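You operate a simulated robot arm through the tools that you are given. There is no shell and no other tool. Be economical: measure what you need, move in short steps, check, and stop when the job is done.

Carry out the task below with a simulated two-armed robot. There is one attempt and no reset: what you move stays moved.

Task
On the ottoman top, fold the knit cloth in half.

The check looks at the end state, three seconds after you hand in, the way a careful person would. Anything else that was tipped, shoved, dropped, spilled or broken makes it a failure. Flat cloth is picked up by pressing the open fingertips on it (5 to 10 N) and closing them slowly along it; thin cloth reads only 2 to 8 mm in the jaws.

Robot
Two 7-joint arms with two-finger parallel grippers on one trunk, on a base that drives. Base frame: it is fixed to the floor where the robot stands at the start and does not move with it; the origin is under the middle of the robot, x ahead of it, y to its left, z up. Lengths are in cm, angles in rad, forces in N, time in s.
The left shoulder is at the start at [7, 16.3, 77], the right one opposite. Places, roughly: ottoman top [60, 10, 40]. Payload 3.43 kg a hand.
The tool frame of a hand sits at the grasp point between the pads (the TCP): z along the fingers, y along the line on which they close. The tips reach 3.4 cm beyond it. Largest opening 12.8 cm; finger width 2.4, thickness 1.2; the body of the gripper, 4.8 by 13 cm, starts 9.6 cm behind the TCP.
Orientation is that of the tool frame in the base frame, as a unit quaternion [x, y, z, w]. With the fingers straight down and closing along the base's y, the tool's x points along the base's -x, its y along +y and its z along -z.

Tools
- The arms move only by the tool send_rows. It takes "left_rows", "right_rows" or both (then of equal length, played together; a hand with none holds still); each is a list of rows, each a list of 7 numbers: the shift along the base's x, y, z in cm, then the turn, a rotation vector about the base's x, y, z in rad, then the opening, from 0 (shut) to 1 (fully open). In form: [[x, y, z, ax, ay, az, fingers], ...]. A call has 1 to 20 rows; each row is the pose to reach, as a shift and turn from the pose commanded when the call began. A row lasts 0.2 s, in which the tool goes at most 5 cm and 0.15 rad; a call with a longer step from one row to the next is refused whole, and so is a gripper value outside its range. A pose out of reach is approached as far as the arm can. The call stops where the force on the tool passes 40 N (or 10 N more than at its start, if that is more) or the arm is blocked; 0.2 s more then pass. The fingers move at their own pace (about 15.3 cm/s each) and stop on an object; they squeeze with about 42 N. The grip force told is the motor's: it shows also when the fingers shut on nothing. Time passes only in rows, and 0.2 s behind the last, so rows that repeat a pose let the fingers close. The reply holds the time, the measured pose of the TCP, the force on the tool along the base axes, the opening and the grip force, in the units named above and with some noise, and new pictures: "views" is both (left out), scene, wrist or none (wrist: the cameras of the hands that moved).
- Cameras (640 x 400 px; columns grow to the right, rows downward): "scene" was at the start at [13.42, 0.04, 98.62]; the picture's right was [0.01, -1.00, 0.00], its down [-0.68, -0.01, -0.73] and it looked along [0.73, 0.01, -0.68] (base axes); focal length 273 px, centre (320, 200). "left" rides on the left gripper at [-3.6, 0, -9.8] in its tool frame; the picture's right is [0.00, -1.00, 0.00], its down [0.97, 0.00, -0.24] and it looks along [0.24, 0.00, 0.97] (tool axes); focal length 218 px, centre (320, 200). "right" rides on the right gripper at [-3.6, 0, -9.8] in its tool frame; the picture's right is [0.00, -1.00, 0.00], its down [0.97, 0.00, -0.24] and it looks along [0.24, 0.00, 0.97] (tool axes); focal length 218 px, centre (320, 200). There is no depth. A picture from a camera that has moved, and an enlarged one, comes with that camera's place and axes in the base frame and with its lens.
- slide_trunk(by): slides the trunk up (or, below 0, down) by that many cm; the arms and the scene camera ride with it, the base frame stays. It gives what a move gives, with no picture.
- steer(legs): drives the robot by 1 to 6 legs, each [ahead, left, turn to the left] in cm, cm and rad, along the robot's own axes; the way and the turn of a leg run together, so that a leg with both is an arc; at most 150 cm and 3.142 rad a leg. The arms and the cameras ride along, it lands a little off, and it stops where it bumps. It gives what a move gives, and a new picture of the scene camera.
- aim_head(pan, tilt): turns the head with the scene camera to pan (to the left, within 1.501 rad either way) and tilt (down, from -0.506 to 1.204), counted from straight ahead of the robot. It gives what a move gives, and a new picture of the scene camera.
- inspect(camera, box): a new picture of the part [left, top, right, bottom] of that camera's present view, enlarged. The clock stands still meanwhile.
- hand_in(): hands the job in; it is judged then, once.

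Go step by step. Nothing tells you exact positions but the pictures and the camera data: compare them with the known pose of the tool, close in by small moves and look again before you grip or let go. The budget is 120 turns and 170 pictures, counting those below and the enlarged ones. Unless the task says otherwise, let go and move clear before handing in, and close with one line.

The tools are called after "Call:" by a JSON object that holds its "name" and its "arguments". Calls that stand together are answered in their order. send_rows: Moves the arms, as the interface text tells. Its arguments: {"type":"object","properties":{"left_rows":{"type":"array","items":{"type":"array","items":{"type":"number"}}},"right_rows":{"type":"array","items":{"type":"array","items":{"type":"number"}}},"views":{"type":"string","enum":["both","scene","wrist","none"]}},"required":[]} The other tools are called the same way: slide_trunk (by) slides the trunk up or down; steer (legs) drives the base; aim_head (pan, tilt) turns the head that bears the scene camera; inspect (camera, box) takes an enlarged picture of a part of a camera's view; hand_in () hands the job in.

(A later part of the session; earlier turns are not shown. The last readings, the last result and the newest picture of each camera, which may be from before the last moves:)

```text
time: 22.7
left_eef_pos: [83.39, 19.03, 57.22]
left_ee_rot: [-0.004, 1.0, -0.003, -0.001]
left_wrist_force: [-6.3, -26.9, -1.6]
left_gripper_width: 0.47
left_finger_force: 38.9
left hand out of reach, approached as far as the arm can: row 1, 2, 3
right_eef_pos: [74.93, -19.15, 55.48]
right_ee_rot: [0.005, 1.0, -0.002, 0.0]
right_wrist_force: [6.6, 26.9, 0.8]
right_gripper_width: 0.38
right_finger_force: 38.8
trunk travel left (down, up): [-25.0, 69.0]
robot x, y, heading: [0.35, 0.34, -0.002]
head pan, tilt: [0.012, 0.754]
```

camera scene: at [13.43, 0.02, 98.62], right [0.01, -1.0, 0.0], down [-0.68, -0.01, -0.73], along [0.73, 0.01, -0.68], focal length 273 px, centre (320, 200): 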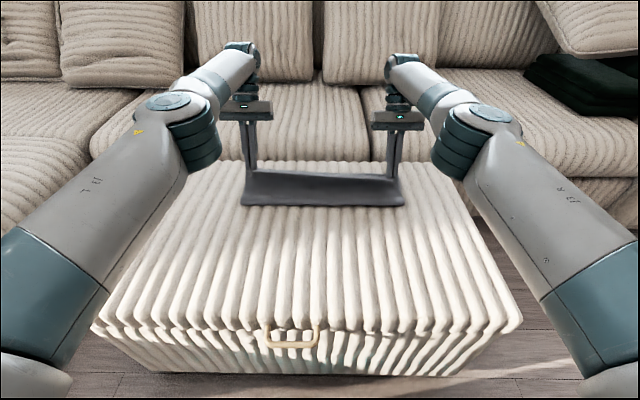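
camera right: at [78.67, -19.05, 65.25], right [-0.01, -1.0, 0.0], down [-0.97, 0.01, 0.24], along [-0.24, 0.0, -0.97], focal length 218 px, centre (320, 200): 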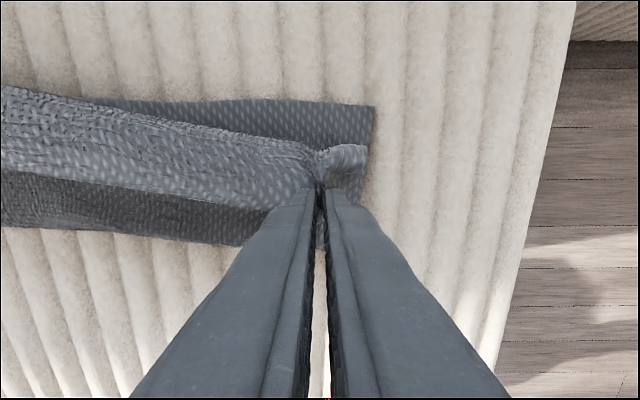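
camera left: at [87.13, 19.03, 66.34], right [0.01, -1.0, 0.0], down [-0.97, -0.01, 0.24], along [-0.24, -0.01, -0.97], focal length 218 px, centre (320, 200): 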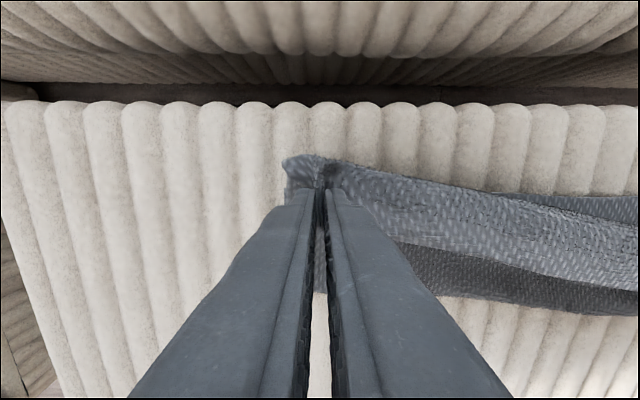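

Call:
{"name": "send_rows", "arguments": {"left_rows": [[-1.5, 0, 1, 0, 0, 0, 0], [-3, 0, 2, 0, 0, 0, 0]], "views": "scene"}}

```text
time: 23.3
left_eef_pos: [83.35, 18.74, 59.17]
left_ee_rot: [-0.004, 1.0, -0.002, -0.001]
left_wrist_force: [-6.3, -27.4, -3.1]
left_gripper_width: 0.45
left_finger_force: 39.1
left hand out of reach, approached as far as the arm can: row 1, 2
right_eef_pos: [75.02, -19.04, 55.37]
right_ee_rot: [0.003, 1.0, -0.002, -0.001]
right_wrist_force: [6.0, 26.1, 3.2]
right_gripper_width: 0.42
right_finger_force: 38.3
trunk travel left (down, up): [-25.0, 69.0]
robot x, y, heading: [-0.03, 0.41, 0.002]
head pan, tilt: [0.012, 0.754]
camera scene: at [13.44, 0.04, 98.61], right [0.01, -1.0, 0.0], down [-0.68, -0.01, -0.73], along [0.73, 0.01, -0.68], focal length 273 px, centre (320, 200)
```

scene: 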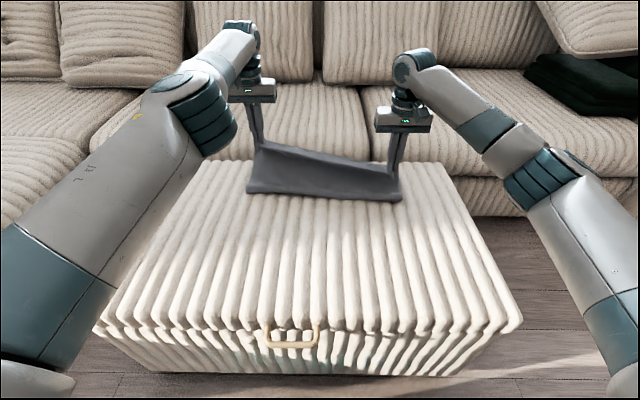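

The left arm appears locked straight: z follows but x doesn't. I'll nudge it with a small sideways and wrist motion to bend the elbow.

Call:
{"name": "send_rows", "arguments": {"left_rows": [[0, -0.5, 0.5, 0, -0.1, 0.1, 0], [0, -1, 1, 0, -0.2, 0.15, 0]], "views": "none"}}

```text
time: 23.9
left_eef_pos: [86.57, 17.78, 60.08]
left_ee_rot: [-0.067, 0.995, -0.002, 0.074]
left_wrist_force: [-9.6, -28.6, -4.0]
left_gripper_width: 0.42
left_finger_force: 38.9
left hand out of reach, approached as far as the arm can: row 1, 2
right_eef_pos: [75.06, -19.06, 55.55]
right_ee_rot: [0.004, 1.0, -0.002, 0.0]
right_wrist_force: [9.7, 28.5, 3.8]
right_gripper_width: 0.42
right_finger_force: 38.2
trunk travel left (down, up): [-25.0, 69.0]
robot x, y, heading: [0.1, 0.25, 0.001]
head pan, tilt: [0.012, 0.754]
```

Call:
{"name": "send_rows", "arguments": {"left_rows": [[-1, 0.5, -0.5, 0, 0.1, -0.07, 0], [-3, 1, -1, 0, 0.2, -0.15, 0], [-5, 1, -1, 0, 0.2, -0.15, 0], [-7, 1, -1, 0, 0.2, -0.15, 0]], "views": "none"}}

```text
time: 24.9
left_eef_pos: [81.96, 18.92, 59.09]
left_ee_rot: [0.007, 1.0, 0.0, -0.027]
left_wrist_force: [-4.2, -24.1, -2.2]
left_gripper_width: 0.43
left_finger_force: 38.3
left hand out of reach, approached as far as the arm can: row 1, 2, 3, 4
right_eef_pos: [75.01, -19.22, 55.33]
right_ee_rot: [0.006, 1.0, -0.004, -0.002]
right_wrist_force: [4.3, 23.5, 2.3]
right_gripper_width: 0.41
right_finger_force: 38.1
trunk travel left (down, up): [-25.0, 69.0]
robot x, y, heading: [0.2, 0.0, -0.004]
head pan, tilt: [0.012, 0.754]
```

Call:
{"name": "send_rows", "arguments": {"left_rows": [[-2, 0, 0.5, 0, 0, 0, 0], [-4, 0, 1, 0, 0, 0, 0], [-6, 0, 1.5, 0, 0, 0, 0], [-6, 0, 2, 0, 0, 0, 0]], "views": "scene"}}

```text
time: 25.9
left_eef_pos: [81.85, 18.54, 61.26]
left_ee_rot: [0.008, 1.0, 0.0, -0.027]
left_wrist_force: [-4.3, -23.3, -4.0]
left_gripper_width: 0.45
left_finger_force: 38.4
left hand out of reach, approached as far as the arm can: row 1, 2, 3, 4
right_eef_pos: [74.98, -19.08, 55.4]
right_ee_rot: [0.006, 1.0, -0.003, -0.002]
right_wrist_force: [3.3, 22.9, 3.3]
right_gripper_width: 0.36
right_finger_force: 38.6
trunk travel left (down, up): [-25.0, 69.0]
robot x, y, heading: [0.18, -0.12, 0.005]
head pan, tilt: [0.012, 0.754]
camera scene: at [13.46, 0.04, 98.61], right [0.01, -1.0, 0.0], down [-0.68, -0.01, -0.73], along [0.73, 0.01, -0.68], focal length 273 px, centre (320, 200)
```

scene: 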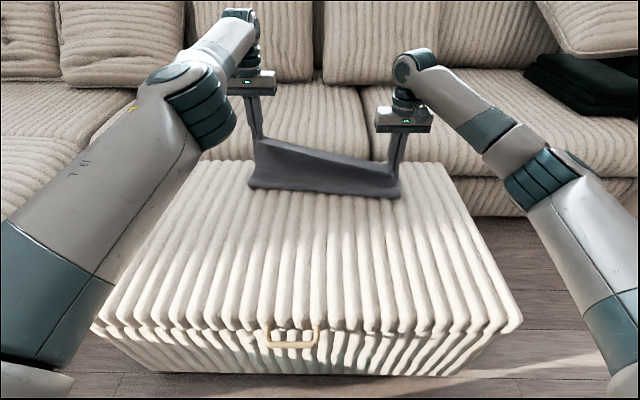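

The elbow is straight and raising only pushes it further into its limit. Lowering should bend it, so I'll try a small drop.

Call:
{"name": "send_rows", "arguments": {"left_rows": [[0, 0, -1.5, 0, 0, 0, 0], [0, 0, -3, 0, 0, 0, 0], [0, 0, -4.5, 0, 0, 0, 0]], "views": "none"}}

```text
time: 26.7
left_eef_pos: [82.16, 18.46, 56.85]
left_ee_rot: [0.008, 1.0, 0.001, -0.026]
left_wrist_force: [-2.9, -18.8, -1.2]
left_gripper_width: 0.42
left_finger_force: 39.1
right_eef_pos: [75.05, -19.29, 55.4]
right_ee_rot: [0.005, 1.0, -0.002, -0.002]
right_wrist_force: [3.8, 18.8, 0.4]
right_gripper_width: 0.36
right_finger_force: 38.2
trunk travel left (down, up): [-25.0, 69.0]
robot x, y, heading: [0.17, -0.08, 0.002]
head pan, tilt: [0.012, 0.754]
```

The out-of-reach message is gone. I'll retract the left to match the right.

Call:
{"name": "send_rows", "arguments": {"left_rows": [[-1.2, 0.2, -0.5, 0, 0, 0, 0], [-2.5, 0.4, -0.8, 0, 0, 0, 0], [-3.8, 0.5, -1, 0, 0, 0, 0]], "views": "none"}}

```text
time: 27.5
left_eef_pos: [82.19, 18.73, 56.24]
left_ee_rot: [0.007, 1.0, 0.001, -0.026]
left_wrist_force: [-3.2, -18.7, -0.8]
left_gripper_width: 0.41
left_finger_force: 38.7
left hand out of reach, approached as far as the arm can: row 1, 2, 3
right_eef_pos: [75.08, -19.13, 55.45]
right_ee_rot: [0.005, 1.0, -0.003, -0.002]
right_wrist_force: [4.1, 19.2, -0.1]
right_gripper_width: 0.39
right_finger_force: 38.0
trunk travel left (down, up): [-25.0, 69.0]
robot x, y, heading: [0.0, 0.38, 0.001]
head pan, tilt: [0.012, 0.754]
```

Sideways motion inward should flex this elbow. I'll try one quick inward step and then a retraction.

Call:
{"name": "send_rows", "arguments": {"left_rows": [[0, -4, 0, 0, 0, 0, 0], [-1, -5, 0, 0, 0, 0, 0], [-3, -5, 0, 0, 0, 0, 0], [-5, -4, 0, 0, 0, 0, 0]], "views": "none"}}

```text
time: 28.5
left_eef_pos: [81.68, 13.97, 56.5]
left_ee_rot: [0.008, 1.0, 0.001, -0.027]
left_wrist_force: [-0.3, -0.5, -0.1]
left_gripper_width: 0.39
left_finger_force: 38.7
left hand out of reach, approached as far as the arm can: row 2, 3, 4
right_eef_pos: [74.99, -19.22, 55.32]
right_ee_rot: [0.006, 1.0, -0.002, -0.002]
right_wrist_force: [0.0, 0.4, -0.4]
right_gripper_width: 0.34
right_finger_force: 38.0
trunk travel left (down, up): [-25.0, 69.0]
robot x, y, heading: [-0.03, 0.26, 0.0]
head pan, tilt: [0.012, 0.754]
```

The left arm still won't retract. I'll lower it onto the ottoman so light contact deflects the joints and resets its commanded pose.

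Call:
{"name": "send_rows", "arguments": {"left_rows": [[0, 1, -2, 0, 0, 0, 0], [0, 2, -4, 0, 0, 0, 0], [0, 3, -6, 0, 0, 0, 0], [0, 3, -7, 0, 0, 0, 0], [0, 3, -7.6, 0, 0, 0, 0], [0, 3, -8.2, 0, 0, 0, 0], [0, 3, -8.8, 0, 0, 0, 0], [0, 3, -9.4, 0, 0, 0, 0]], "views": "wrist"}}

```text
time: 30.0
left_eef_pos: [82.05, 16.6, 49.17]
left_ee_rot: [0.009, 1.0, 0.0, -0.021]
left_wrist_force: [-9.4, -1.5, 22.0]
left_gripper_width: 0.42
left_finger_force: 38.5
left hand out of reach, approached as far as the arm can: row 2, 3, 4, 5
right_eef_pos: [74.8, -19.12, 55.64]
right_ee_rot: [0.004, 1.0, -0.002, 0.0]
right_wrist_force: [0.3, 3.4, 0.2]
right_gripper_width: 0.37
right_finger_force: 38.1
trunk travel left (down, up): [-25.0, 69.0]
robot x, y, heading: [0.15, 0.42, 0.001]
head pan, tilt: [0.012, 0.754]
stopped in row 7 (left hand): the force on the tool passed its limit (the readings are from after the stop); the commanded pose is now the measured one
camera left: at [86.09, 16.46, 58.96], right [-0.02, -1.0, 0.0], down [-0.96, 0.02, 0.28], along [-0.28, 0.01, -0.96], focal length 218 px, centre (320, 200)
```

left: 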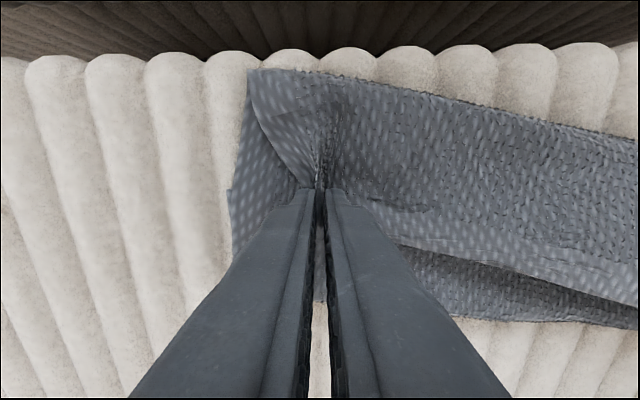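

Call:
{"name": "send_rows", "arguments": {"left_rows": [[-0.5, 0, 1.5, 0, 0, 0, 0], [-1.5, 0, 2.5, 0, 0, 0, 0], [-3, 0, 3.5, 0, 0, 0, 0]], "views": "none"}}

```text
time: 30.8
left_eef_pos: [82.14, 16.3, 51.7]
left_ee_rot: [0.008, 1.0, 0.001, -0.024]
left_wrist_force: [-0.3, 0.0, 0.1]
left_gripper_width: 0.46
left_finger_force: 38.8
left hand out of reach, approached as far as the arm can: row 1, 2, 3
right_eef_pos: [75.02, -19.24, 55.42]
right_ee_rot: [0.006, 1.0, -0.002, -0.002]
right_wrist_force: [-0.2, 0.4, 0.4]
right_gripper_width: 0.38
right_finger_force: 37.8
trunk travel left (down, up): [-25.0, 69.0]
robot x, y, heading: [-0.12, 0.16, -0.001]
head pan, tilt: [0.012, 0.754]
```

Call:
{"name": "send_rows", "arguments": {"left_rows": [[-4, 0, 2.5, 0, 0, 0, 0], [-8.5, 0, 4, 0, 0, 0, 0], [-13, 0, 5, 0, 0, 0, 0], [-17.5, 0, 6, 0, 0, 0, 0]], "views": "scene"}}

```text
time: 31.8
left_eef_pos: [81.95, 15.12, 56.62]
left_ee_rot: [0.008, 1.0, 0.0, -0.024]
left_wrist_force: [0.2, -0.2, 0.5]
left_gripper_width: 0.41
left_finger_force: 38.8
left hand out of reach, approached as far as the arm can: row 1, 2, 3, 4
right_eef_pos: [75.1, -19.19, 55.39]
right_ee_rot: [0.005, 1.0, -0.002, -0.002]
right_wrist_force: [0.3, 0.3, -0.2]
right_gripper_width: 0.34
right_finger_force: 38.1
trunk travel left (down, up): [-25.0, 69.0]
robot x, y, heading: [0.24, 0.15, 0.003]
head pan, tilt: [0.012, 0.754]
camera scene: at [13.43, 0.05, 98.61], right [0.01, -1.0, 0.0], down [-0.68, -0.01, -0.73], along [0.73, 0.01, -0.68], focal length 273 px, centre (320, 200)
```

scene: 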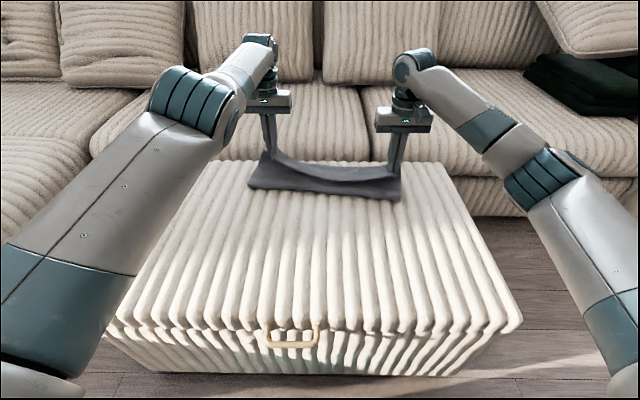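

The left arm is in an odd configuration that won't retract, so I'll use the base for x. I'll back up about 9 cm, which carries both hands, then realign the right hand.

Call:
{"name": "steer", "arguments": {"legs": [[-9, 0, 0]]}}

```text
time: 32.9
left_eef_pos: [72.91, 15.06, 56.7]
left_ee_rot: [0.008, 1.0, 0.001, -0.024]
left_wrist_force: [-1.6, -0.2, -1.3]
left_gripper_width: 0.4
left_finger_force: 38.2
right_eef_pos: [65.94, -19.1, 55.53]
right_ee_rot: [0.006, 1.0, -0.002, -0.001]
right_wrist_force: [-1.2, 0.1, -0.3]
right_gripper_width: 0.34
right_finger_force: 38.2
trunk travel left (down, up): [-25.0, 69.0]
robot x, y, heading: [-8.82, 0.1, 0.003]
head pan, tilt: [0.012, 0.754]
camera scene: at [4.32, 0.04, 98.63], right [0.01, -1.0, 0.0], down [-0.68, -0.01, -0.73], along [0.73, 0.01, -0.68], focal length 273 px, centre (320, 200)
```

scene: 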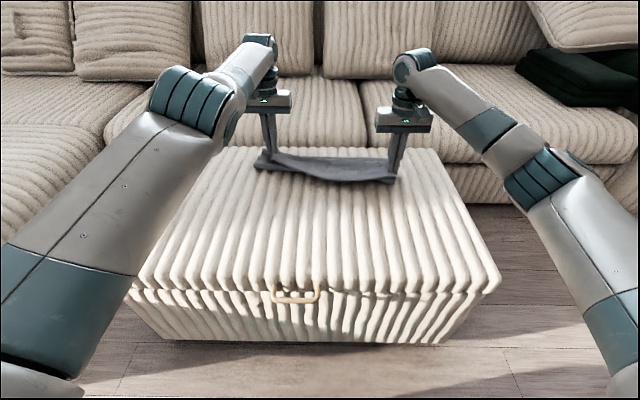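

Call:
{"name": "send_rows", "arguments": {"left_rows": [[0, 1.2, 0.3, 0, 0, 0, 0], [0, 2.5, 0.5, 0, 0, 0, 0], [0, 3.5, 0.5, 0, 0, 0, 0]], "right_rows": [[1.5, 0, 1.3, 0, 0, 0, 0], [3, 0, 1.7, 0, 0, 0, 0], [4.5, 0, 1.7, 0, 0, 0, 0]], "views": "wrist"}}

Call:
{"name": "inspect", "arguments": {"camera": "scene", "box": [220, 80, 420, 205]}}

```text
time: 33.7
left_eef_pos: [73.13, 18.53, 57.21]
left_ee_rot: [0.009, 1.0, 0.0, -0.026]
left_wrist_force: [-0.2, -8.3, 0.4]
left_gripper_width: 0.43
left_finger_force: 38.7
right_eef_pos: [70.36, -19.06, 57.22]
right_ee_rot: [0.004, 1.0, -0.002, -0.001]
right_wrist_force: [1.5, 7.9, 0.4]
right_gripper_width: 0.36
right_finger_force: 37.9
trunk travel left (down, up): [-25.0, 69.0]
robot x, y, heading: [-9.15, 0.26, 0.0]
head pan, tilt: [0.012, 0.754]
camera right: at [74.1, -19.06, 67.08], right [-0.01, -1.0, 0.0], down [-0.97, 0.01, 0.24], along [-0.24, 0.0, -0.97], focal length 218 px, centre (320, 200)
camera left: at [77.31, 18.33, 66.91], right [-0.02, -1.0, 0.0], down [-0.96, 0.02, 0.29], along [-0.29, 0.0, -0.96], focal length 218 px, centre (320, 200)
```

right: 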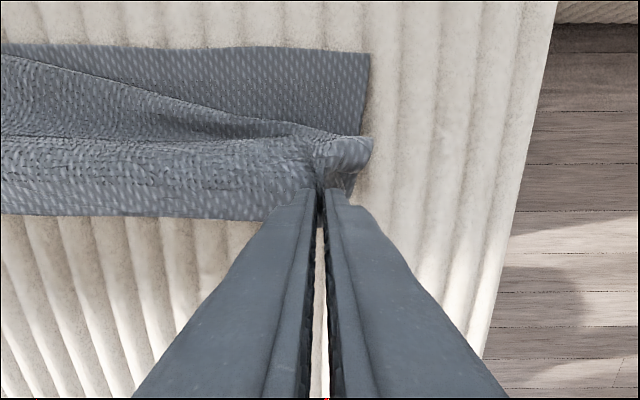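
left: 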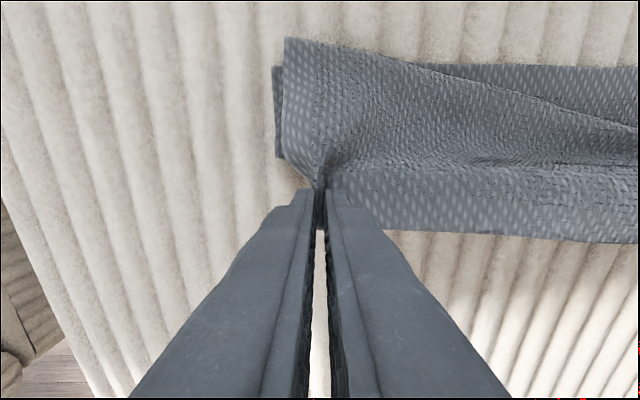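

```text
3.20 times, centred on (320, 142) of scene
camera zoom: at [4.4, 0.05, 98.61], right [0.01, -1.0, 0.0], down [-0.68, -0.01, -0.73], along [0.73, 0.01, -0.68], focal length 874 px, centre (320, 384)
```

zoom: 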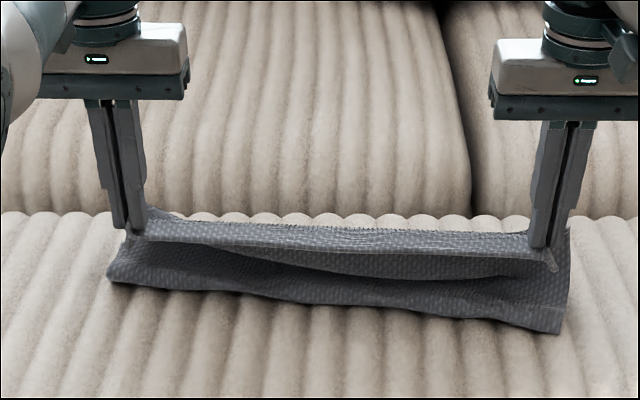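

The left side's crease got dragged forward. I'll raise both hands and back up more to unroll the lower layer and reset the fold.

Call:
{"name": "send_rows", "arguments": {"left_rows": [[0, 0, 2, 0, 0, 0, 0], [0, 0, 4, 0, 0, 0, 0]], "right_rows": [[0.5, 0, 2, 0, 0, 0, 0], [1, 0, 4, 0, 0, 0, 0]], "views": "none"}}

Call:
{"name": "steer", "arguments": {"legs": [[-15, 0, 0]]}}

Call:
{"name": "inspect", "arguments": {"camera": "scene", "box": [220, 60, 420, 185]}}

```text
time: 34.3
left_eef_pos: [72.8, 18.56, 61.15]
left_ee_rot: [0.009, 1.0, 0.0, -0.023]
left_wrist_force: [-0.5, -9.5, -0.2]
left_gripper_width: 0.41
left_finger_force: 39.0
right_eef_pos: [71.42, -19.2, 61.19]
right_ee_rot: [0.004, 1.0, -0.003, -0.002]
right_wrist_force: [0.0, 9.8, 0.1]
right_gripper_width: 0.36
right_finger_force: 37.5
trunk travel left (down, up): [-25.0, 69.0]
robot x, y, heading: [-9.27, -0.39, -0.003]
head pan, tilt: [0.012, 0.754]
```

```text
time: 35.7
left_eef_pos: [57.84, 18.55, 61.15]
left_ee_rot: [0.008, 1.0, 0.0, -0.024]
left_wrist_force: [-0.5, -10.0, -0.1]
left_gripper_width: 0.42
left_finger_force: 38.8
right_eef_pos: [56.45, -19.17, 61.24]
right_ee_rot: [0.005, 1.0, -0.001, -0.001]
right_wrist_force: [-0.3, 9.6, -0.7]
right_gripper_width: 0.36
right_finger_force: 37.8
trunk travel left (down, up): [-25.0, 69.0]
robot x, y, heading: [-24.11, -0.0, 0.001]
head pan, tilt: [0.012, 0.754]
camera scene: at [-10.67, 0.04, 98.63], right [0.01, -1.0, 0.0], down [-0.68, -0.01, -0.73], along [0.73, 0.01, -0.68], focal length 273 px, centre (320, 200)
```

scene: 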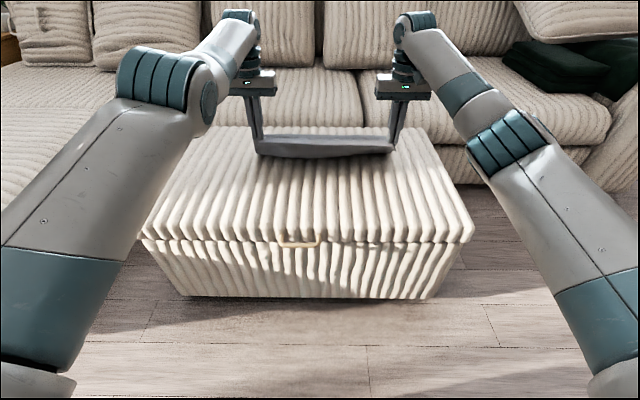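

```text
3.20 times, centred on (320, 122) of scene
camera zoom: at [-10.67, 0.04, 98.63], right [0.01, -1.0, 0.0], down [-0.68, -0.01, -0.73], along [0.73, 0.01, -0.68], focal length 874 px, centre (320, 448)
```

zoom: 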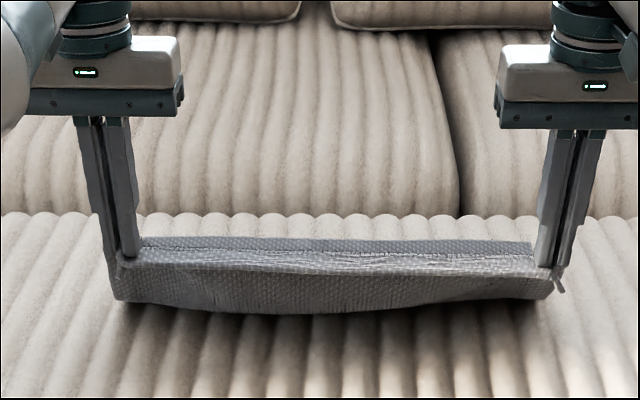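

Call:
{"name": "send_rows", "arguments": {"left_rows": [[0, 0, 0, 0, 0, 0, 0]], "right_rows": [[0, 0, 0, 0, 0, 0, 0]], "views": "wrist"}}

```text
time: 36.1
left_eef_pos: [57.85, 18.5, 61.1]
left_ee_rot: [0.009, 1.0, 0.0, -0.023]
left_wrist_force: [0.3, -7.5, -0.3]
left_gripper_width: 0.39
left_finger_force: 38.6
right_eef_pos: [56.48, -19.13, 61.18]
right_ee_rot: [0.004, 1.0, -0.001, -0.001]
right_wrist_force: [0.7, 8.2, -0.2]
right_gripper_width: 0.37
right_finger_force: 38.3
trunk travel left (down, up): [-25.0, 69.0]
robot x, y, heading: [-24.28, -0.05, -0.0]
head pan, tilt: [0.012, 0.754]
camera right: at [60.13, -19.02, 71.06], right [-0.01, -1.0, 0.0], down [-0.97, 0.01, 0.24], along [-0.24, 0.0, -0.97], focal length 218 px, centre (320, 200)
camera left: at [62.02, 18.34, 70.89], right [-0.02, -1.0, 0.0], down [-0.96, 0.02, 0.29], along [-0.29, 0.0, -0.96], focal length 218 px, centre (320, 200)
```

right: 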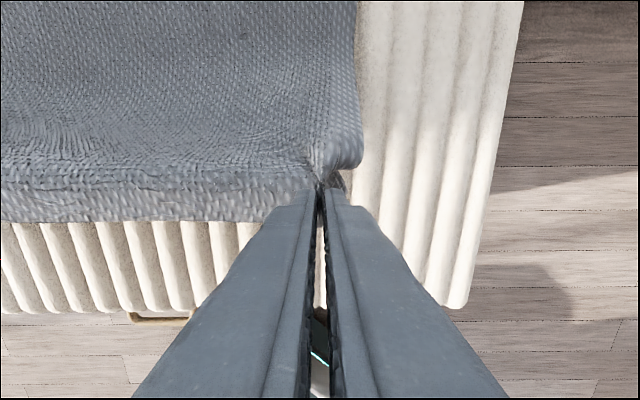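
left: 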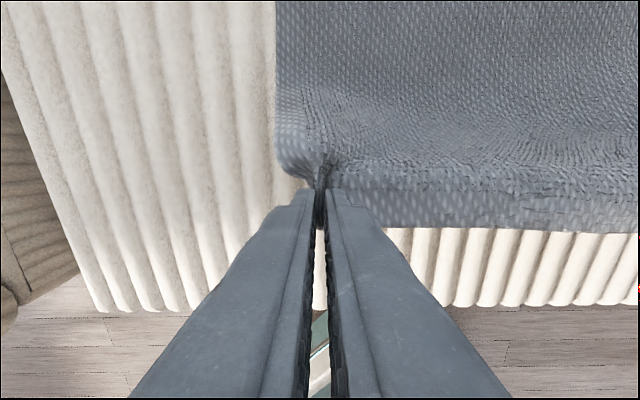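

The fold is reset: the far corners are at about (83.9, 22.2) and (82.4, −23.8), so the crease should be at x≈66. I'll bring the edge over again on a tight arc, alternating base moves for x and arm moves for z.

Call:
{"name": "steer", "arguments": {"legs": [[10, 0, 0], [4, 0, 0]]}}

Call:
{"name": "send_rows", "arguments": {"left_rows": [[0, 0.2, -1.5, 0, 0, 0, 0], [0, 0.3, -3, 0, 0, 0, 0], [0, 0.3, -4, 0, 0, 0, 0]], "right_rows": [[0, 0.3, -1.5, 0, 0, 0, 0], [0, 0.5, -3, 0, 0, 0, 0], [0, 0.5, -4, 0, 0, 0, 0]], "views": "none"}}

Call:
{"name": "inspect", "arguments": {"camera": "scene", "box": [220, 80, 420, 205]}}

```text
time: 37.7
left_eef_pos: [71.87, 18.58, 61.07]
left_ee_rot: [0.009, 1.0, 0.0, -0.024]
left_wrist_force: [0.0, -9.2, -0.5]
left_gripper_width: 0.41
left_finger_force: 38.3
right_eef_pos: [70.47, -19.07, 61.04]
right_ee_rot: [0.004, 1.0, -0.002, -0.002]
right_wrist_force: [0.1, 8.9, -0.7]
right_gripper_width: 0.36
right_finger_force: 38.2
trunk travel left (down, up): [-25.0, 69.0]
robot x, y, heading: [-10.28, -0.3, 0.003]
head pan, tilt: [0.012, 0.754]
camera scene: at [3.43, 0.06, 98.59], right [0.01, -1.0, 0.0], down [-0.69, -0.01, -0.73], along [0.73, 0.01, -0.69], focal length 273 px, centre (320, 200)
```

scene: 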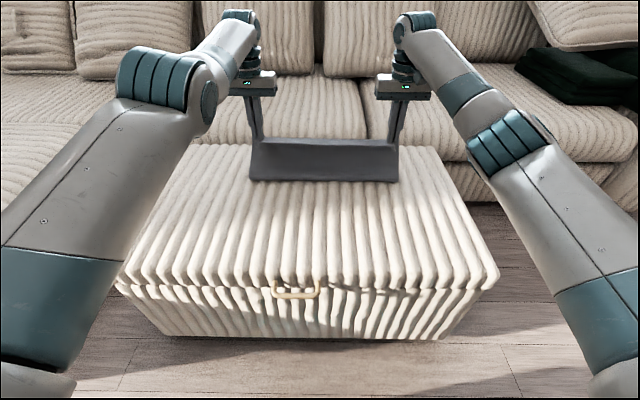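

```text
time: 38.5
left_eef_pos: [72.04, 18.97, 57.15]
left_ee_rot: [0.009, 1.0, 0.001, -0.026]
left_wrist_force: [-0.5, -6.5, -0.3]
left_gripper_width: 0.41
left_finger_force: 38.6
right_eef_pos: [70.52, -18.46, 57.25]
right_ee_rot: [0.005, 1.0, -0.001, -0.002]
right_wrist_force: [1.1, 7.1, -0.1]
right_gripper_width: 0.33
right_finger_force: 38.3
trunk travel left (down, up): [-25.0, 69.0]
robot x, y, heading: [-10.37, -0.07, 0.003]
head pan, tilt: [0.012, 0.754]
```

```text
3.20 times, centred on (320, 142) of scene
camera zoom: at [3.36, 0.06, 98.61], right [0.01, -1.0, 0.0], down [-0.68, -0.01, -0.73], along [0.73, 0.01, -0.68], focal length 874 px, centre (320, 384)
```

zoom: 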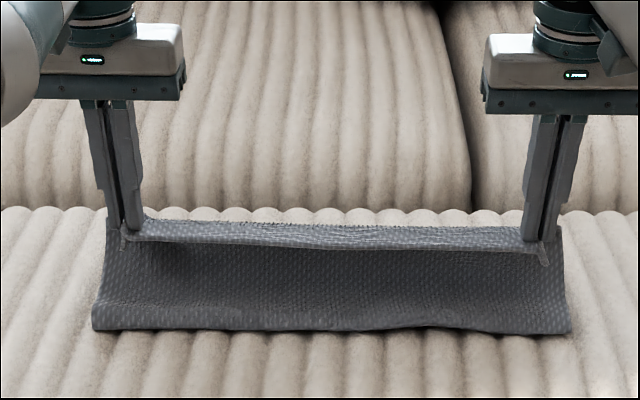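

The crease is around x 67 and straight. I'll continue forward 4.5 cm and then down.

Call:
{"name": "steer", "arguments": {"legs": [[4, 0, 0]]}}

Call:
{"name": "send_rows", "arguments": {"left_rows": [[0, 0, -1.5, 0, 0, 0, 0], [0, 0, -3, 0, 0, 0, 0]], "right_rows": [[0, 0, -1.5, 0, 0, 0, 0], [0, 0, -3, 0, 0, 0, 0]], "views": "wrist"}}

Call:
{"name": "inspect", "arguments": {"camera": "scene", "box": [220, 90, 420, 215]}}

```text
time: 39.4
left_eef_pos: [76.17, 18.94, 57.04]
left_ee_rot: [0.009, 1.0, -0.001, -0.026]
left_wrist_force: [-0.4, -6.3, -0.7]
left_gripper_width: 0.43
left_finger_force: 38.8
right_eef_pos: [74.41, -18.62, 57.08]
right_ee_rot: [0.005, 1.0, -0.002, -0.002]
right_wrist_force: [1.1, 6.1, 0.1]
right_gripper_width: 0.35
right_finger_force: 38.0
trunk travel left (down, up): [-25.0, 69.0]
robot x, y, heading: [-6.31, 0.4, 0.001]
head pan, tilt: [0.012, 0.754]
camera scene: at [7.4, 0.06, 98.59], right [0.01, -1.0, 0.0], down [-0.69, -0.01, -0.73], along [0.73, 0.01, -0.69], focal length 273 px, centre (320, 200)
```

scene: 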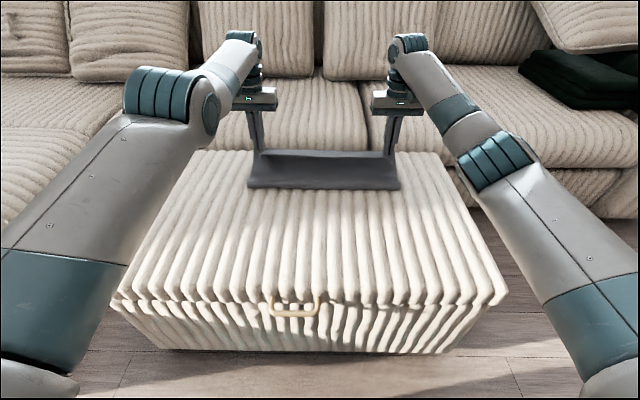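

```text
time: 40.0
left_eef_pos: [76.08, 18.94, 54.03]
left_ee_rot: [0.009, 1.0, 0.001, -0.027]
left_wrist_force: [0.3, -6.5, 0.2]
left_gripper_width: 0.4
left_finger_force: 38.6
right_eef_pos: [74.45, -18.51, 54.05]
right_ee_rot: [0.003, 1.0, -0.001, -0.001]
right_wrist_force: [-0.1, 5.0, -0.9]
right_gripper_width: 0.35
right_finger_force: 38.3
trunk travel left (down, up): [-25.0, 69.0]
robot x, y, heading: [-5.94, -0.11, 0.001]
head pan, tilt: [0.012, 0.754]
camera right: at [78.05, -18.47, 63.96], right [-0.01, -1.0, 0.0], down [-0.97, 0.01, 0.24], along [-0.24, 0.0, -0.97], focal length 218 px, centre (320, 200)
camera left: at [80.3, 18.75, 63.77], right [-0.02, -1.0, 0.0], down [-0.96, 0.02, 0.29], along [-0.29, 0.0, -0.96], focal length 218 px, centre (320, 200)
```

right: 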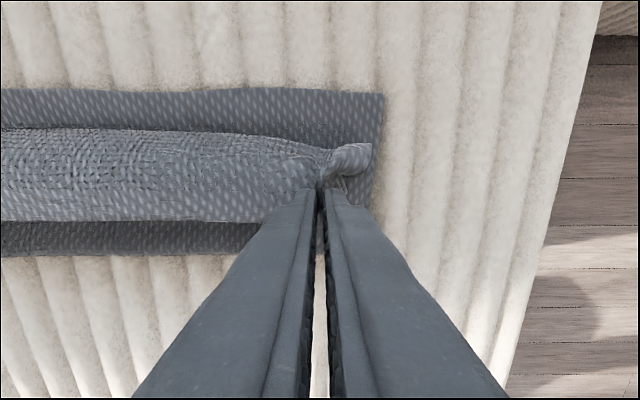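
left: 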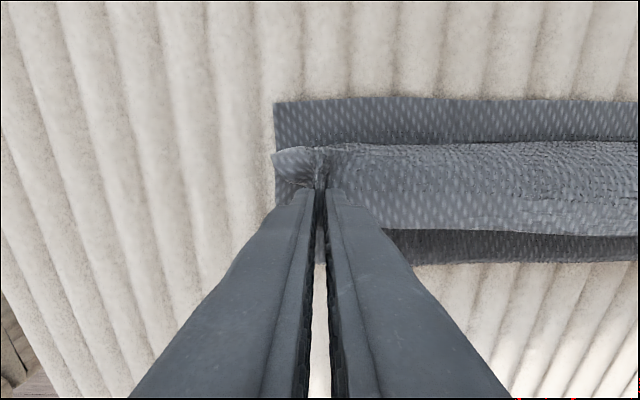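

```text
3.20 times, centred on (320, 152) of scene
camera zoom: at [7.34, 0.06, 98.61], right [0.01, -1.0, 0.0], down [-0.68, -0.01, -0.73], along [0.73, 0.01, -0.68], focal length 874 px, centre (320, 352)
```

zoom: 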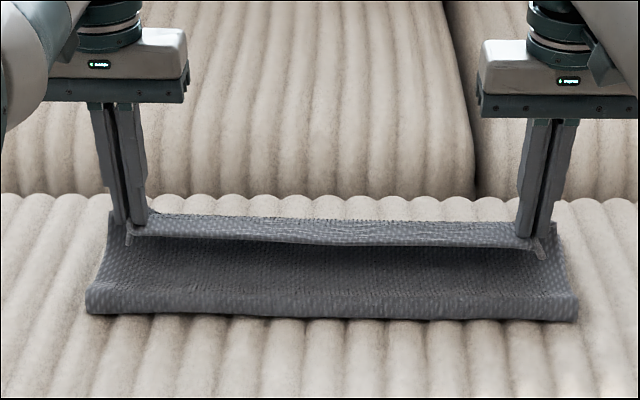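

The crease is straight and holding at about 67–68. I'll go forward 3.5 cm to shorten the turned-back hem, then lower slightly.

Call:
{"name": "steer", "arguments": {"legs": [[3.5, 0, 0]]}}

Call:
{"name": "send_rows", "arguments": {"left_rows": [[0, 0, -0.7, 0, 0, 0, 0], [0, 0, -1.2, 0, 0, 0, 0]], "right_rows": [[0, 0, -0.7, 0, 0, 0, 0], [0, 0, -1.2, 0, 0, 0, 0]], "views": "wrist"}}

Call:
{"name": "inspect", "arguments": {"camera": "scene", "box": [220, 90, 420, 215]}}

```text
time: 40.8
left_eef_pos: [79.54, 18.88, 53.99]
left_ee_rot: [0.009, 1.0, 0.0, -0.027]
left_wrist_force: [0.2, -7.1, -0.7]
left_gripper_width: 0.42
left_finger_force: 38.7
right_eef_pos: [77.95, -18.68, 53.98]
right_ee_rot: [0.005, 1.0, -0.002, -0.003]
right_wrist_force: [0.4, 6.2, -0.4]
right_gripper_width: 0.37
right_finger_force: 37.8
trunk travel left (down, up): [-25.0, 69.0]
robot x, y, heading: [-2.89, -0.22, 0.001]
head pan, tilt: [0.012, 0.754]
camera scene: at [10.91, 0.06, 98.59], right [0.01, -1.0, 0.0], down [-0.69, -0.01, -0.73], along [0.73, 0.01, -0.69], focal length 273 px, centre (320, 200)
```

scene: 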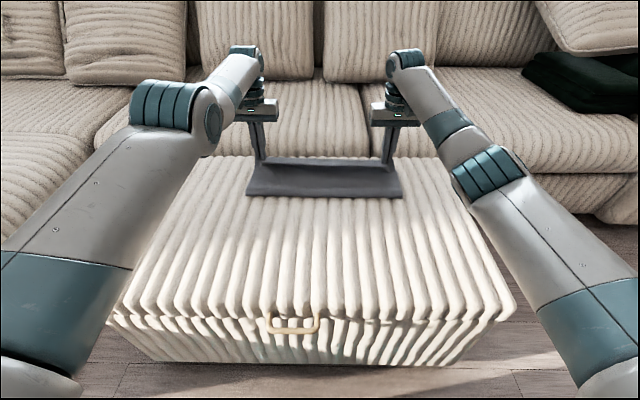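

```text
time: 41.4
left_eef_pos: [79.55, 18.85, 52.86]
left_ee_rot: [0.008, 1.0, 0.0, -0.026]
left_wrist_force: [-0.3, -6.2, 0.2]
left_gripper_width: 0.43
left_finger_force: 38.9
right_eef_pos: [77.79, -18.54, 52.89]
right_ee_rot: [0.003, 1.0, -0.001, -0.001]
right_wrist_force: [0.0, 6.0, 0.0]
right_gripper_width: 0.35
right_finger_force: 38.3
trunk travel left (down, up): [-25.0, 69.0]
robot x, y, heading: [-2.37, -0.06, 0.003]
head pan, tilt: [0.012, 0.754]
camera right: at [81.52, -18.47, 62.76], right [-0.01, -1.0, 0.0], down [-0.97, 0.01, 0.24], along [-0.24, 0.0, -0.97], focal length 218 px, centre (320, 200)
camera left: at [83.8, 18.79, 62.6], right [-0.02, -1.0, 0.0], down [-0.96, 0.02, 0.29], along [-0.29, 0.0, -0.96], focal length 218 px, centre (320, 200)
```

right: 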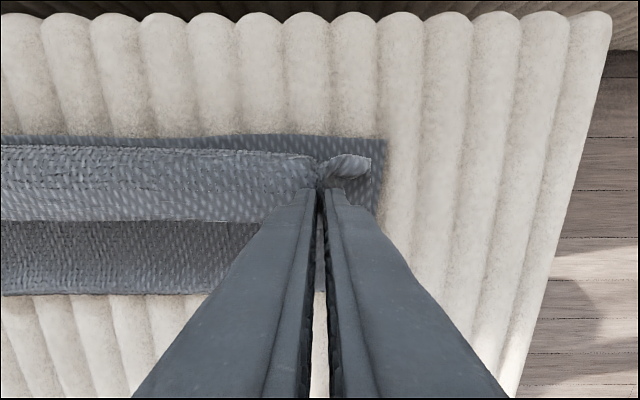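
left: 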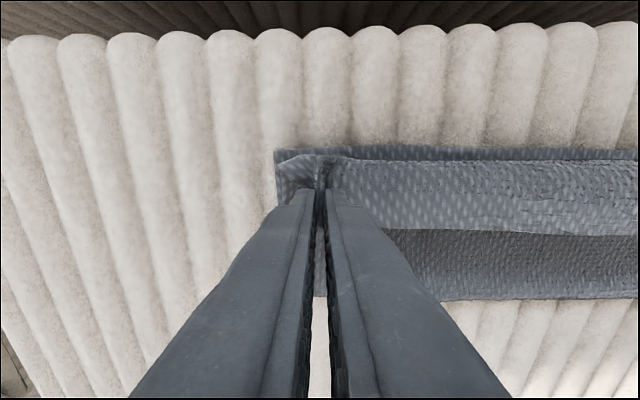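

```text
3.20 times, centred on (320, 152) of scene
camera zoom: at [10.83, 0.06, 98.62], right [0.01, -1.0, 0.0], down [-0.68, -0.01, -0.73], along [0.73, 0.01, -0.68], focal length 874 px, centre (320, 352)
```

zoom: 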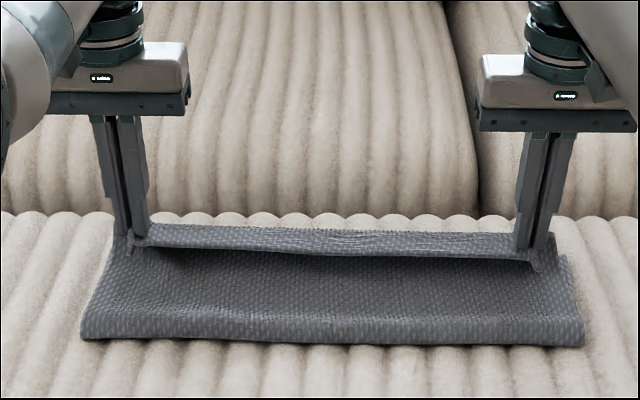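

If I let go here the top edge would overshoot by about 3 cm, because the crease is ~1.7 cm too far forward. I'll go back and repeat the pass lower so less cloth gets lifted.

Call:
{"name": "send_rows", "arguments": {"left_rows": [[0, 0, 2, 0, 0, 0, 0], [0, 0, 4.5, 0, 0, 0, 0]], "right_rows": [[0, 0, 2, 0, 0, 0, 0], [0, 0, 4.5, 0, 0, 0, 0]], "views": "none"}}

Call:
{"name": "steer", "arguments": {"legs": [[-24, 0, 0]]}}

Call:
{"name": "send_rows", "arguments": {"left_rows": [[0, 0, -1.5, 0, 0, 0, 0], [0, 0, -3, 0, 0, 0, 0]], "right_rows": [[0, 0, -1.5, 0, 0, 0, 0], [0, 0, -3, 0, 0, 0, 0]], "views": "wrist"}}

Call:
{"name": "inspect", "arguments": {"camera": "scene", "box": [220, 60, 420, 185]}}

```text
time: 42.0
left_eef_pos: [79.64, 18.88, 57.47]
left_ee_rot: [0.009, 1.0, 0.001, -0.026]
left_wrist_force: [0.0, -6.8, 1.0]
left_gripper_width: 0.39
left_finger_force: 38.3
right_eef_pos: [77.96, -18.59, 57.65]
right_ee_rot: [0.003, 1.0, -0.002, -0.001]
right_wrist_force: [-0.7, 7.6, -0.1]
right_gripper_width: 0.33
right_finger_force: 38.2
trunk travel left (down, up): [-25.0, 69.0]
robot x, y, heading: [-2.58, -0.03, -0.001]
head pan, tilt: [0.012, 0.754]
```

```text
time: 43.8
left_eef_pos: [55.6, 18.87, 57.56]
left_ee_rot: [0.009, 1.0, 0.0, -0.026]
left_wrist_force: [-1.4, -7.7, 0.4]
left_gripper_width: 0.41
left_finger_force: 39.2
right_eef_pos: [53.96, -18.61, 57.6]
right_ee_rot: [0.004, 1.0, -0.002, -0.002]
right_wrist_force: [0.5, 6.7, 0.2]
right_gripper_width: 0.32
right_finger_force: 38.3
trunk travel left (down, up): [-25.0, 69.0]
robot x, y, heading: [-26.71, 0.32, -0.001]
head pan, tilt: [0.012, 0.754]
camera scene: at [-13.18, 0.04, 98.63], right [0.01, -1.0, 0.0], down [-0.68, -0.01, -0.73], along [0.73, 0.01, -0.68], focal length 273 px, centre (320, 200)
```

scene: 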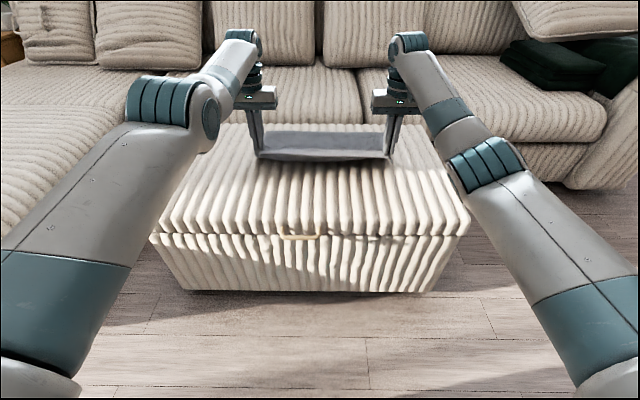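

```text
time: 44.4
left_eef_pos: [55.7, 18.82, 54.38]
left_ee_rot: [0.008, 1.0, -0.001, -0.027]
left_wrist_force: [0.2, -5.8, 0.7]
left_gripper_width: 0.42
left_finger_force: 38.1
right_eef_pos: [53.84, -18.49, 54.49]
right_ee_rot: [0.005, 1.0, 0.0, -0.002]
right_wrist_force: [-0.2, 6.5, -0.3]
right_gripper_width: 0.36
right_finger_force: 38.1
trunk travel left (down, up): [-25.0, 69.0]
robot x, y, heading: [-26.81, -0.0, -0.002]
head pan, tilt: [0.012, 0.754]
camera right: at [57.57, -18.55, 64.28], right [-0.01, -1.0, 0.0], down [-0.97, 0.01, 0.24], along [-0.24, 0.0, -0.97], focal length 218 px, centre (320, 200)
camera left: at [59.91, 18.69, 64.08], right [-0.02, -1.0, 0.0], down [-0.96, 0.02, 0.29], along [-0.29, 0.0, -0.96], focal length 218 px, centre (320, 200)
```

right: 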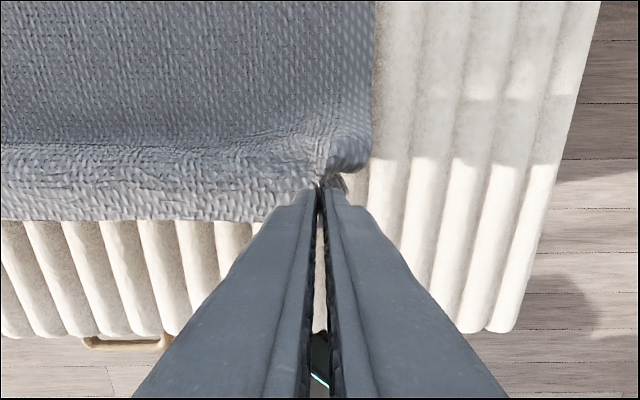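
left: 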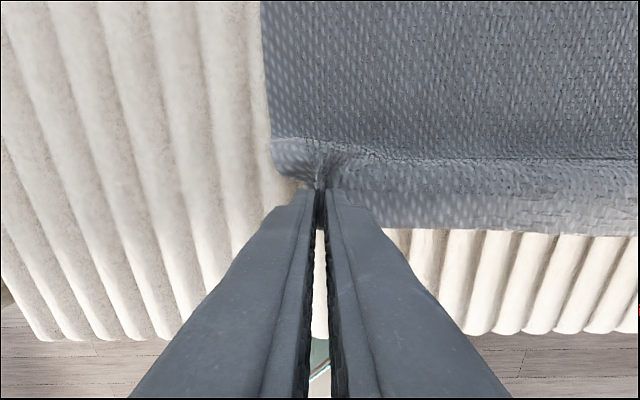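

```text
3.20 times, centred on (320, 122) of scene
camera zoom: at [-13.09, 0.03, 98.61], right [0.01, -1.0, 0.0], down [-0.68, -0.01, -0.73], along [0.73, 0.01, -0.68], focal length 874 px, centre (320, 448)
```

zoom: 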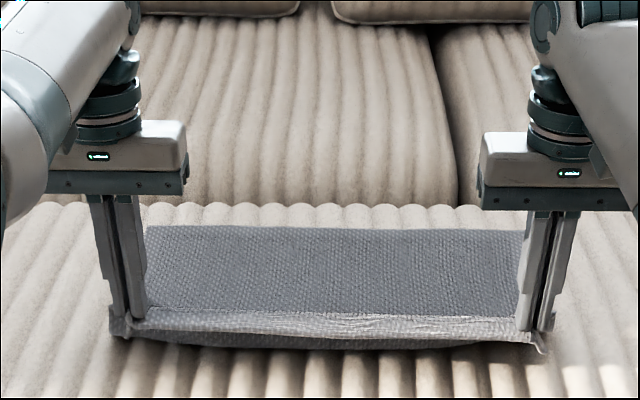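

The lower layer has unrolled and the slack now bulges back under the hem, which is what I want. I'll drive forward at this lower height.

Call:
{"name": "send_rows", "arguments": {"left_rows": [[0, 0, 1, 0, 0, 0, 0]], "right_rows": [[0, 0, 1, 0, 0, 0, 0]], "views": "none"}}

Call:
{"name": "steer", "arguments": {"legs": [[15, 0, 0]]}}

Call:
{"name": "inspect", "arguments": {"camera": "scene", "box": [220, 80, 420, 205]}}

```text
time: 44.8
left_eef_pos: [55.6, 18.74, 55.38]
left_ee_rot: [0.008, 1.0, -0.001, -0.026]
left_wrist_force: [-0.2, -6.4, -0.6]
left_gripper_width: 0.42
left_finger_force: 38.9
right_eef_pos: [53.83, -18.58, 55.58]
right_ee_rot: [0.005, 1.0, -0.001, -0.001]
right_wrist_force: [0.9, 6.2, -0.7]
right_gripper_width: 0.35
right_finger_force: 37.9
trunk travel left (down, up): [-25.0, 69.0]
robot x, y, heading: [-26.38, -0.01, 0.004]
head pan, tilt: [0.012, 0.754]
```

```text
time: 46.2
left_eef_pos: [70.63, 18.76, 55.33]
left_ee_rot: [0.009, 1.0, 0.001, -0.027]
left_wrist_force: [-0.9, -7.4, 0.0]
left_gripper_width: 0.41
left_finger_force: 38.5
right_eef_pos: [69.0, -18.53, 55.58]
right_ee_rot: [0.004, 1.0, -0.002, -0.001]
right_wrist_force: [0.3, 6.7, -0.8]
right_gripper_width: 0.34
right_finger_force: 38.1
trunk travel left (down, up): [-25.0, 69.0]
robot x, y, heading: [-11.45, -0.07, -0.001]
head pan, tilt: [0.012, 0.754]
camera scene: at [1.99, 0.05, 98.6], right [0.01, -1.0, 0.0], down [-0.69, -0.01, -0.73], along [0.73, 0.01, -0.69], focal length 273 px, centre (320, 200)
```

scene: 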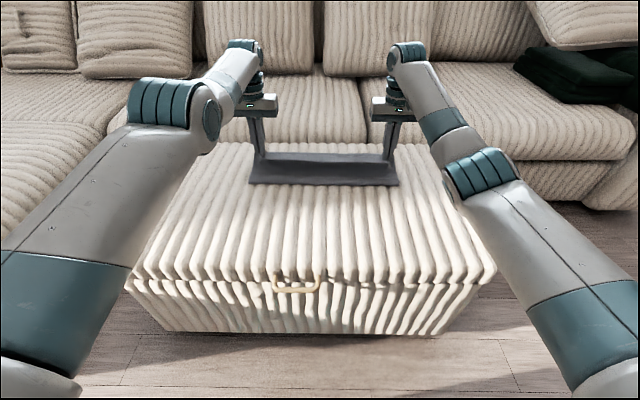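

```text
3.20 times, centred on (320, 142) of scene
camera zoom: at [1.99, 0.05, 98.6], right [0.01, -1.0, 0.0], down [-0.69, -0.01, -0.73], along [0.73, 0.01, -0.69], focal length 874 px, centre (320, 384)
```

zoom: 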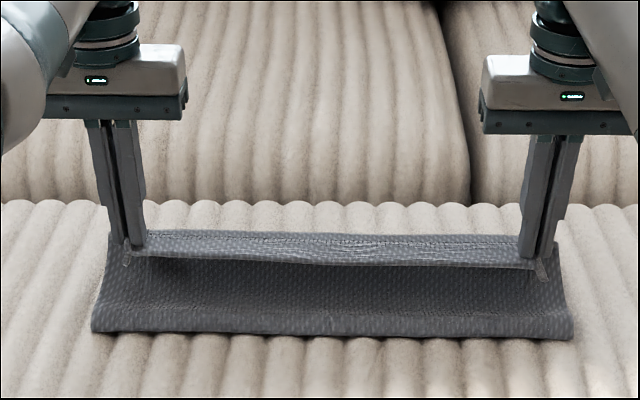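

The crease is at about 64 this time, so there's room for it to move to ~66. I'm continuing forward 7 cm and lowering.

Call:
{"name": "steer", "arguments": {"legs": [[6, 0, 0]]}}

Call:
{"name": "send_rows", "arguments": {"left_rows": [[0, 0, -1.2, 0, 0, 0, 0], [0, 0, -2.2, 0, 0, 0, 0]], "right_rows": [[0, 0, -1.2, 0, 0, 0, 0], [0, 0, -2.2, 0, 0, 0, 0]], "views": "wrist"}}

Call:
{"name": "inspect", "arguments": {"camera": "scene", "box": [220, 90, 420, 215]}}

```text
time: 47.2
left_eef_pos: [76.71, 18.88, 55.26]
left_ee_rot: [0.009, 1.0, 0.0, -0.027]
left_wrist_force: [-0.7, -6.2, 0.1]
left_gripper_width: 0.4
left_finger_force: 38.7
right_eef_pos: [74.99, -18.47, 55.38]
right_ee_rot: [0.004, 1.0, -0.001, -0.003]
right_wrist_force: [0.4, 5.8, -0.6]
right_gripper_width: 0.34
right_finger_force: 38.3
trunk travel left (down, up): [-25.0, 69.0]
robot x, y, heading: [-5.38, -0.09, 0.005]
head pan, tilt: [0.012, 0.754]
camera scene: at [8.0, 0.07, 98.6], right [0.01, -1.0, 0.0], down [-0.69, -0.01, -0.73], along [0.73, 0.01, -0.69], focal length 273 px, centre (320, 200)
```

scene: 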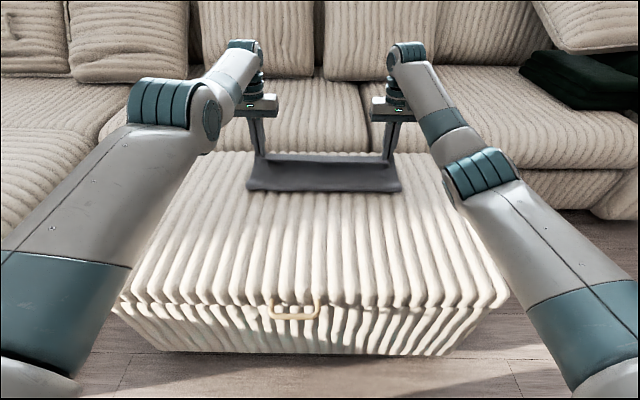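

```text
time: 47.8
left_eef_pos: [76.63, 18.78, 53.16]
left_ee_rot: [0.008, 1.0, -0.001, -0.026]
left_wrist_force: [0.2, -4.4, -0.3]
left_gripper_width: 0.4
left_finger_force: 38.7
right_eef_pos: [74.95, -18.39, 53.33]
right_ee_rot: [0.003, 1.0, -0.001, -0.001]
right_wrist_force: [0.3, 4.5, -0.8]
right_gripper_width: 0.35
right_finger_force: 38.0
trunk travel left (down, up): [-25.0, 69.0]
robot x, y, heading: [-5.39, 0.02, 0.004]
head pan, tilt: [0.012, 0.754]
camera right: at [78.63, -18.38, 63.14], right [-0.01, -1.0, 0.0], down [-0.97, 0.01, 0.24], along [-0.24, 0.0, -0.97], focal length 218 px, centre (320, 200)
camera left: at [80.89, 18.71, 62.92], right [-0.02, -1.0, 0.0], down [-0.96, 0.02, 0.29], along [-0.29, 0.0, -0.96], focal length 218 px, centre (320, 200)
```

right: 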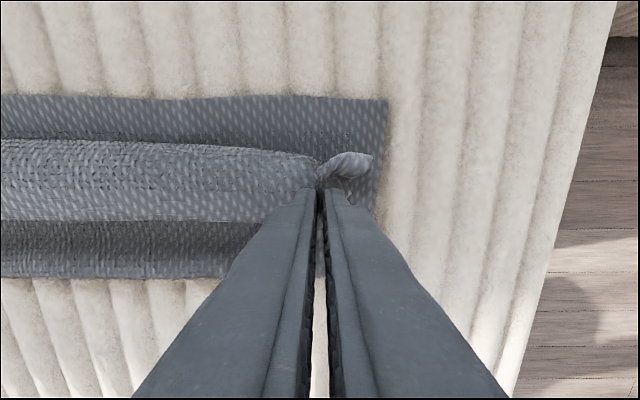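
left: 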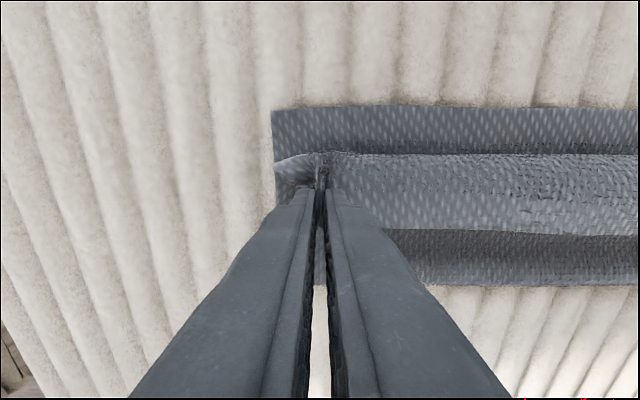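

```text
3.20 times, centred on (320, 152) of scene
camera zoom: at [7.94, 0.07, 98.62], right [0.01, -1.0, 0.0], down [-0.68, -0.01, -0.73], along [0.73, 0.01, -0.68], focal length 874 px, centre (320, 352)
```

zoom: 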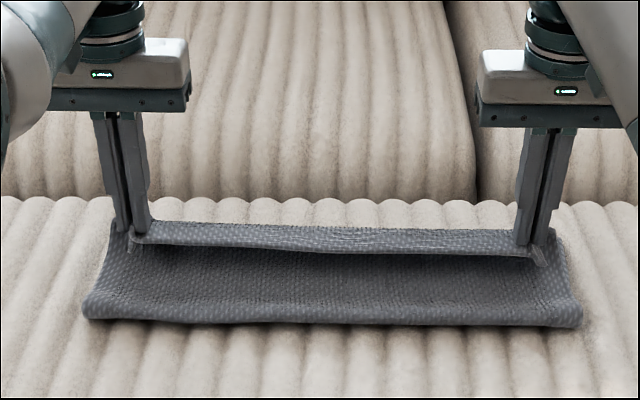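

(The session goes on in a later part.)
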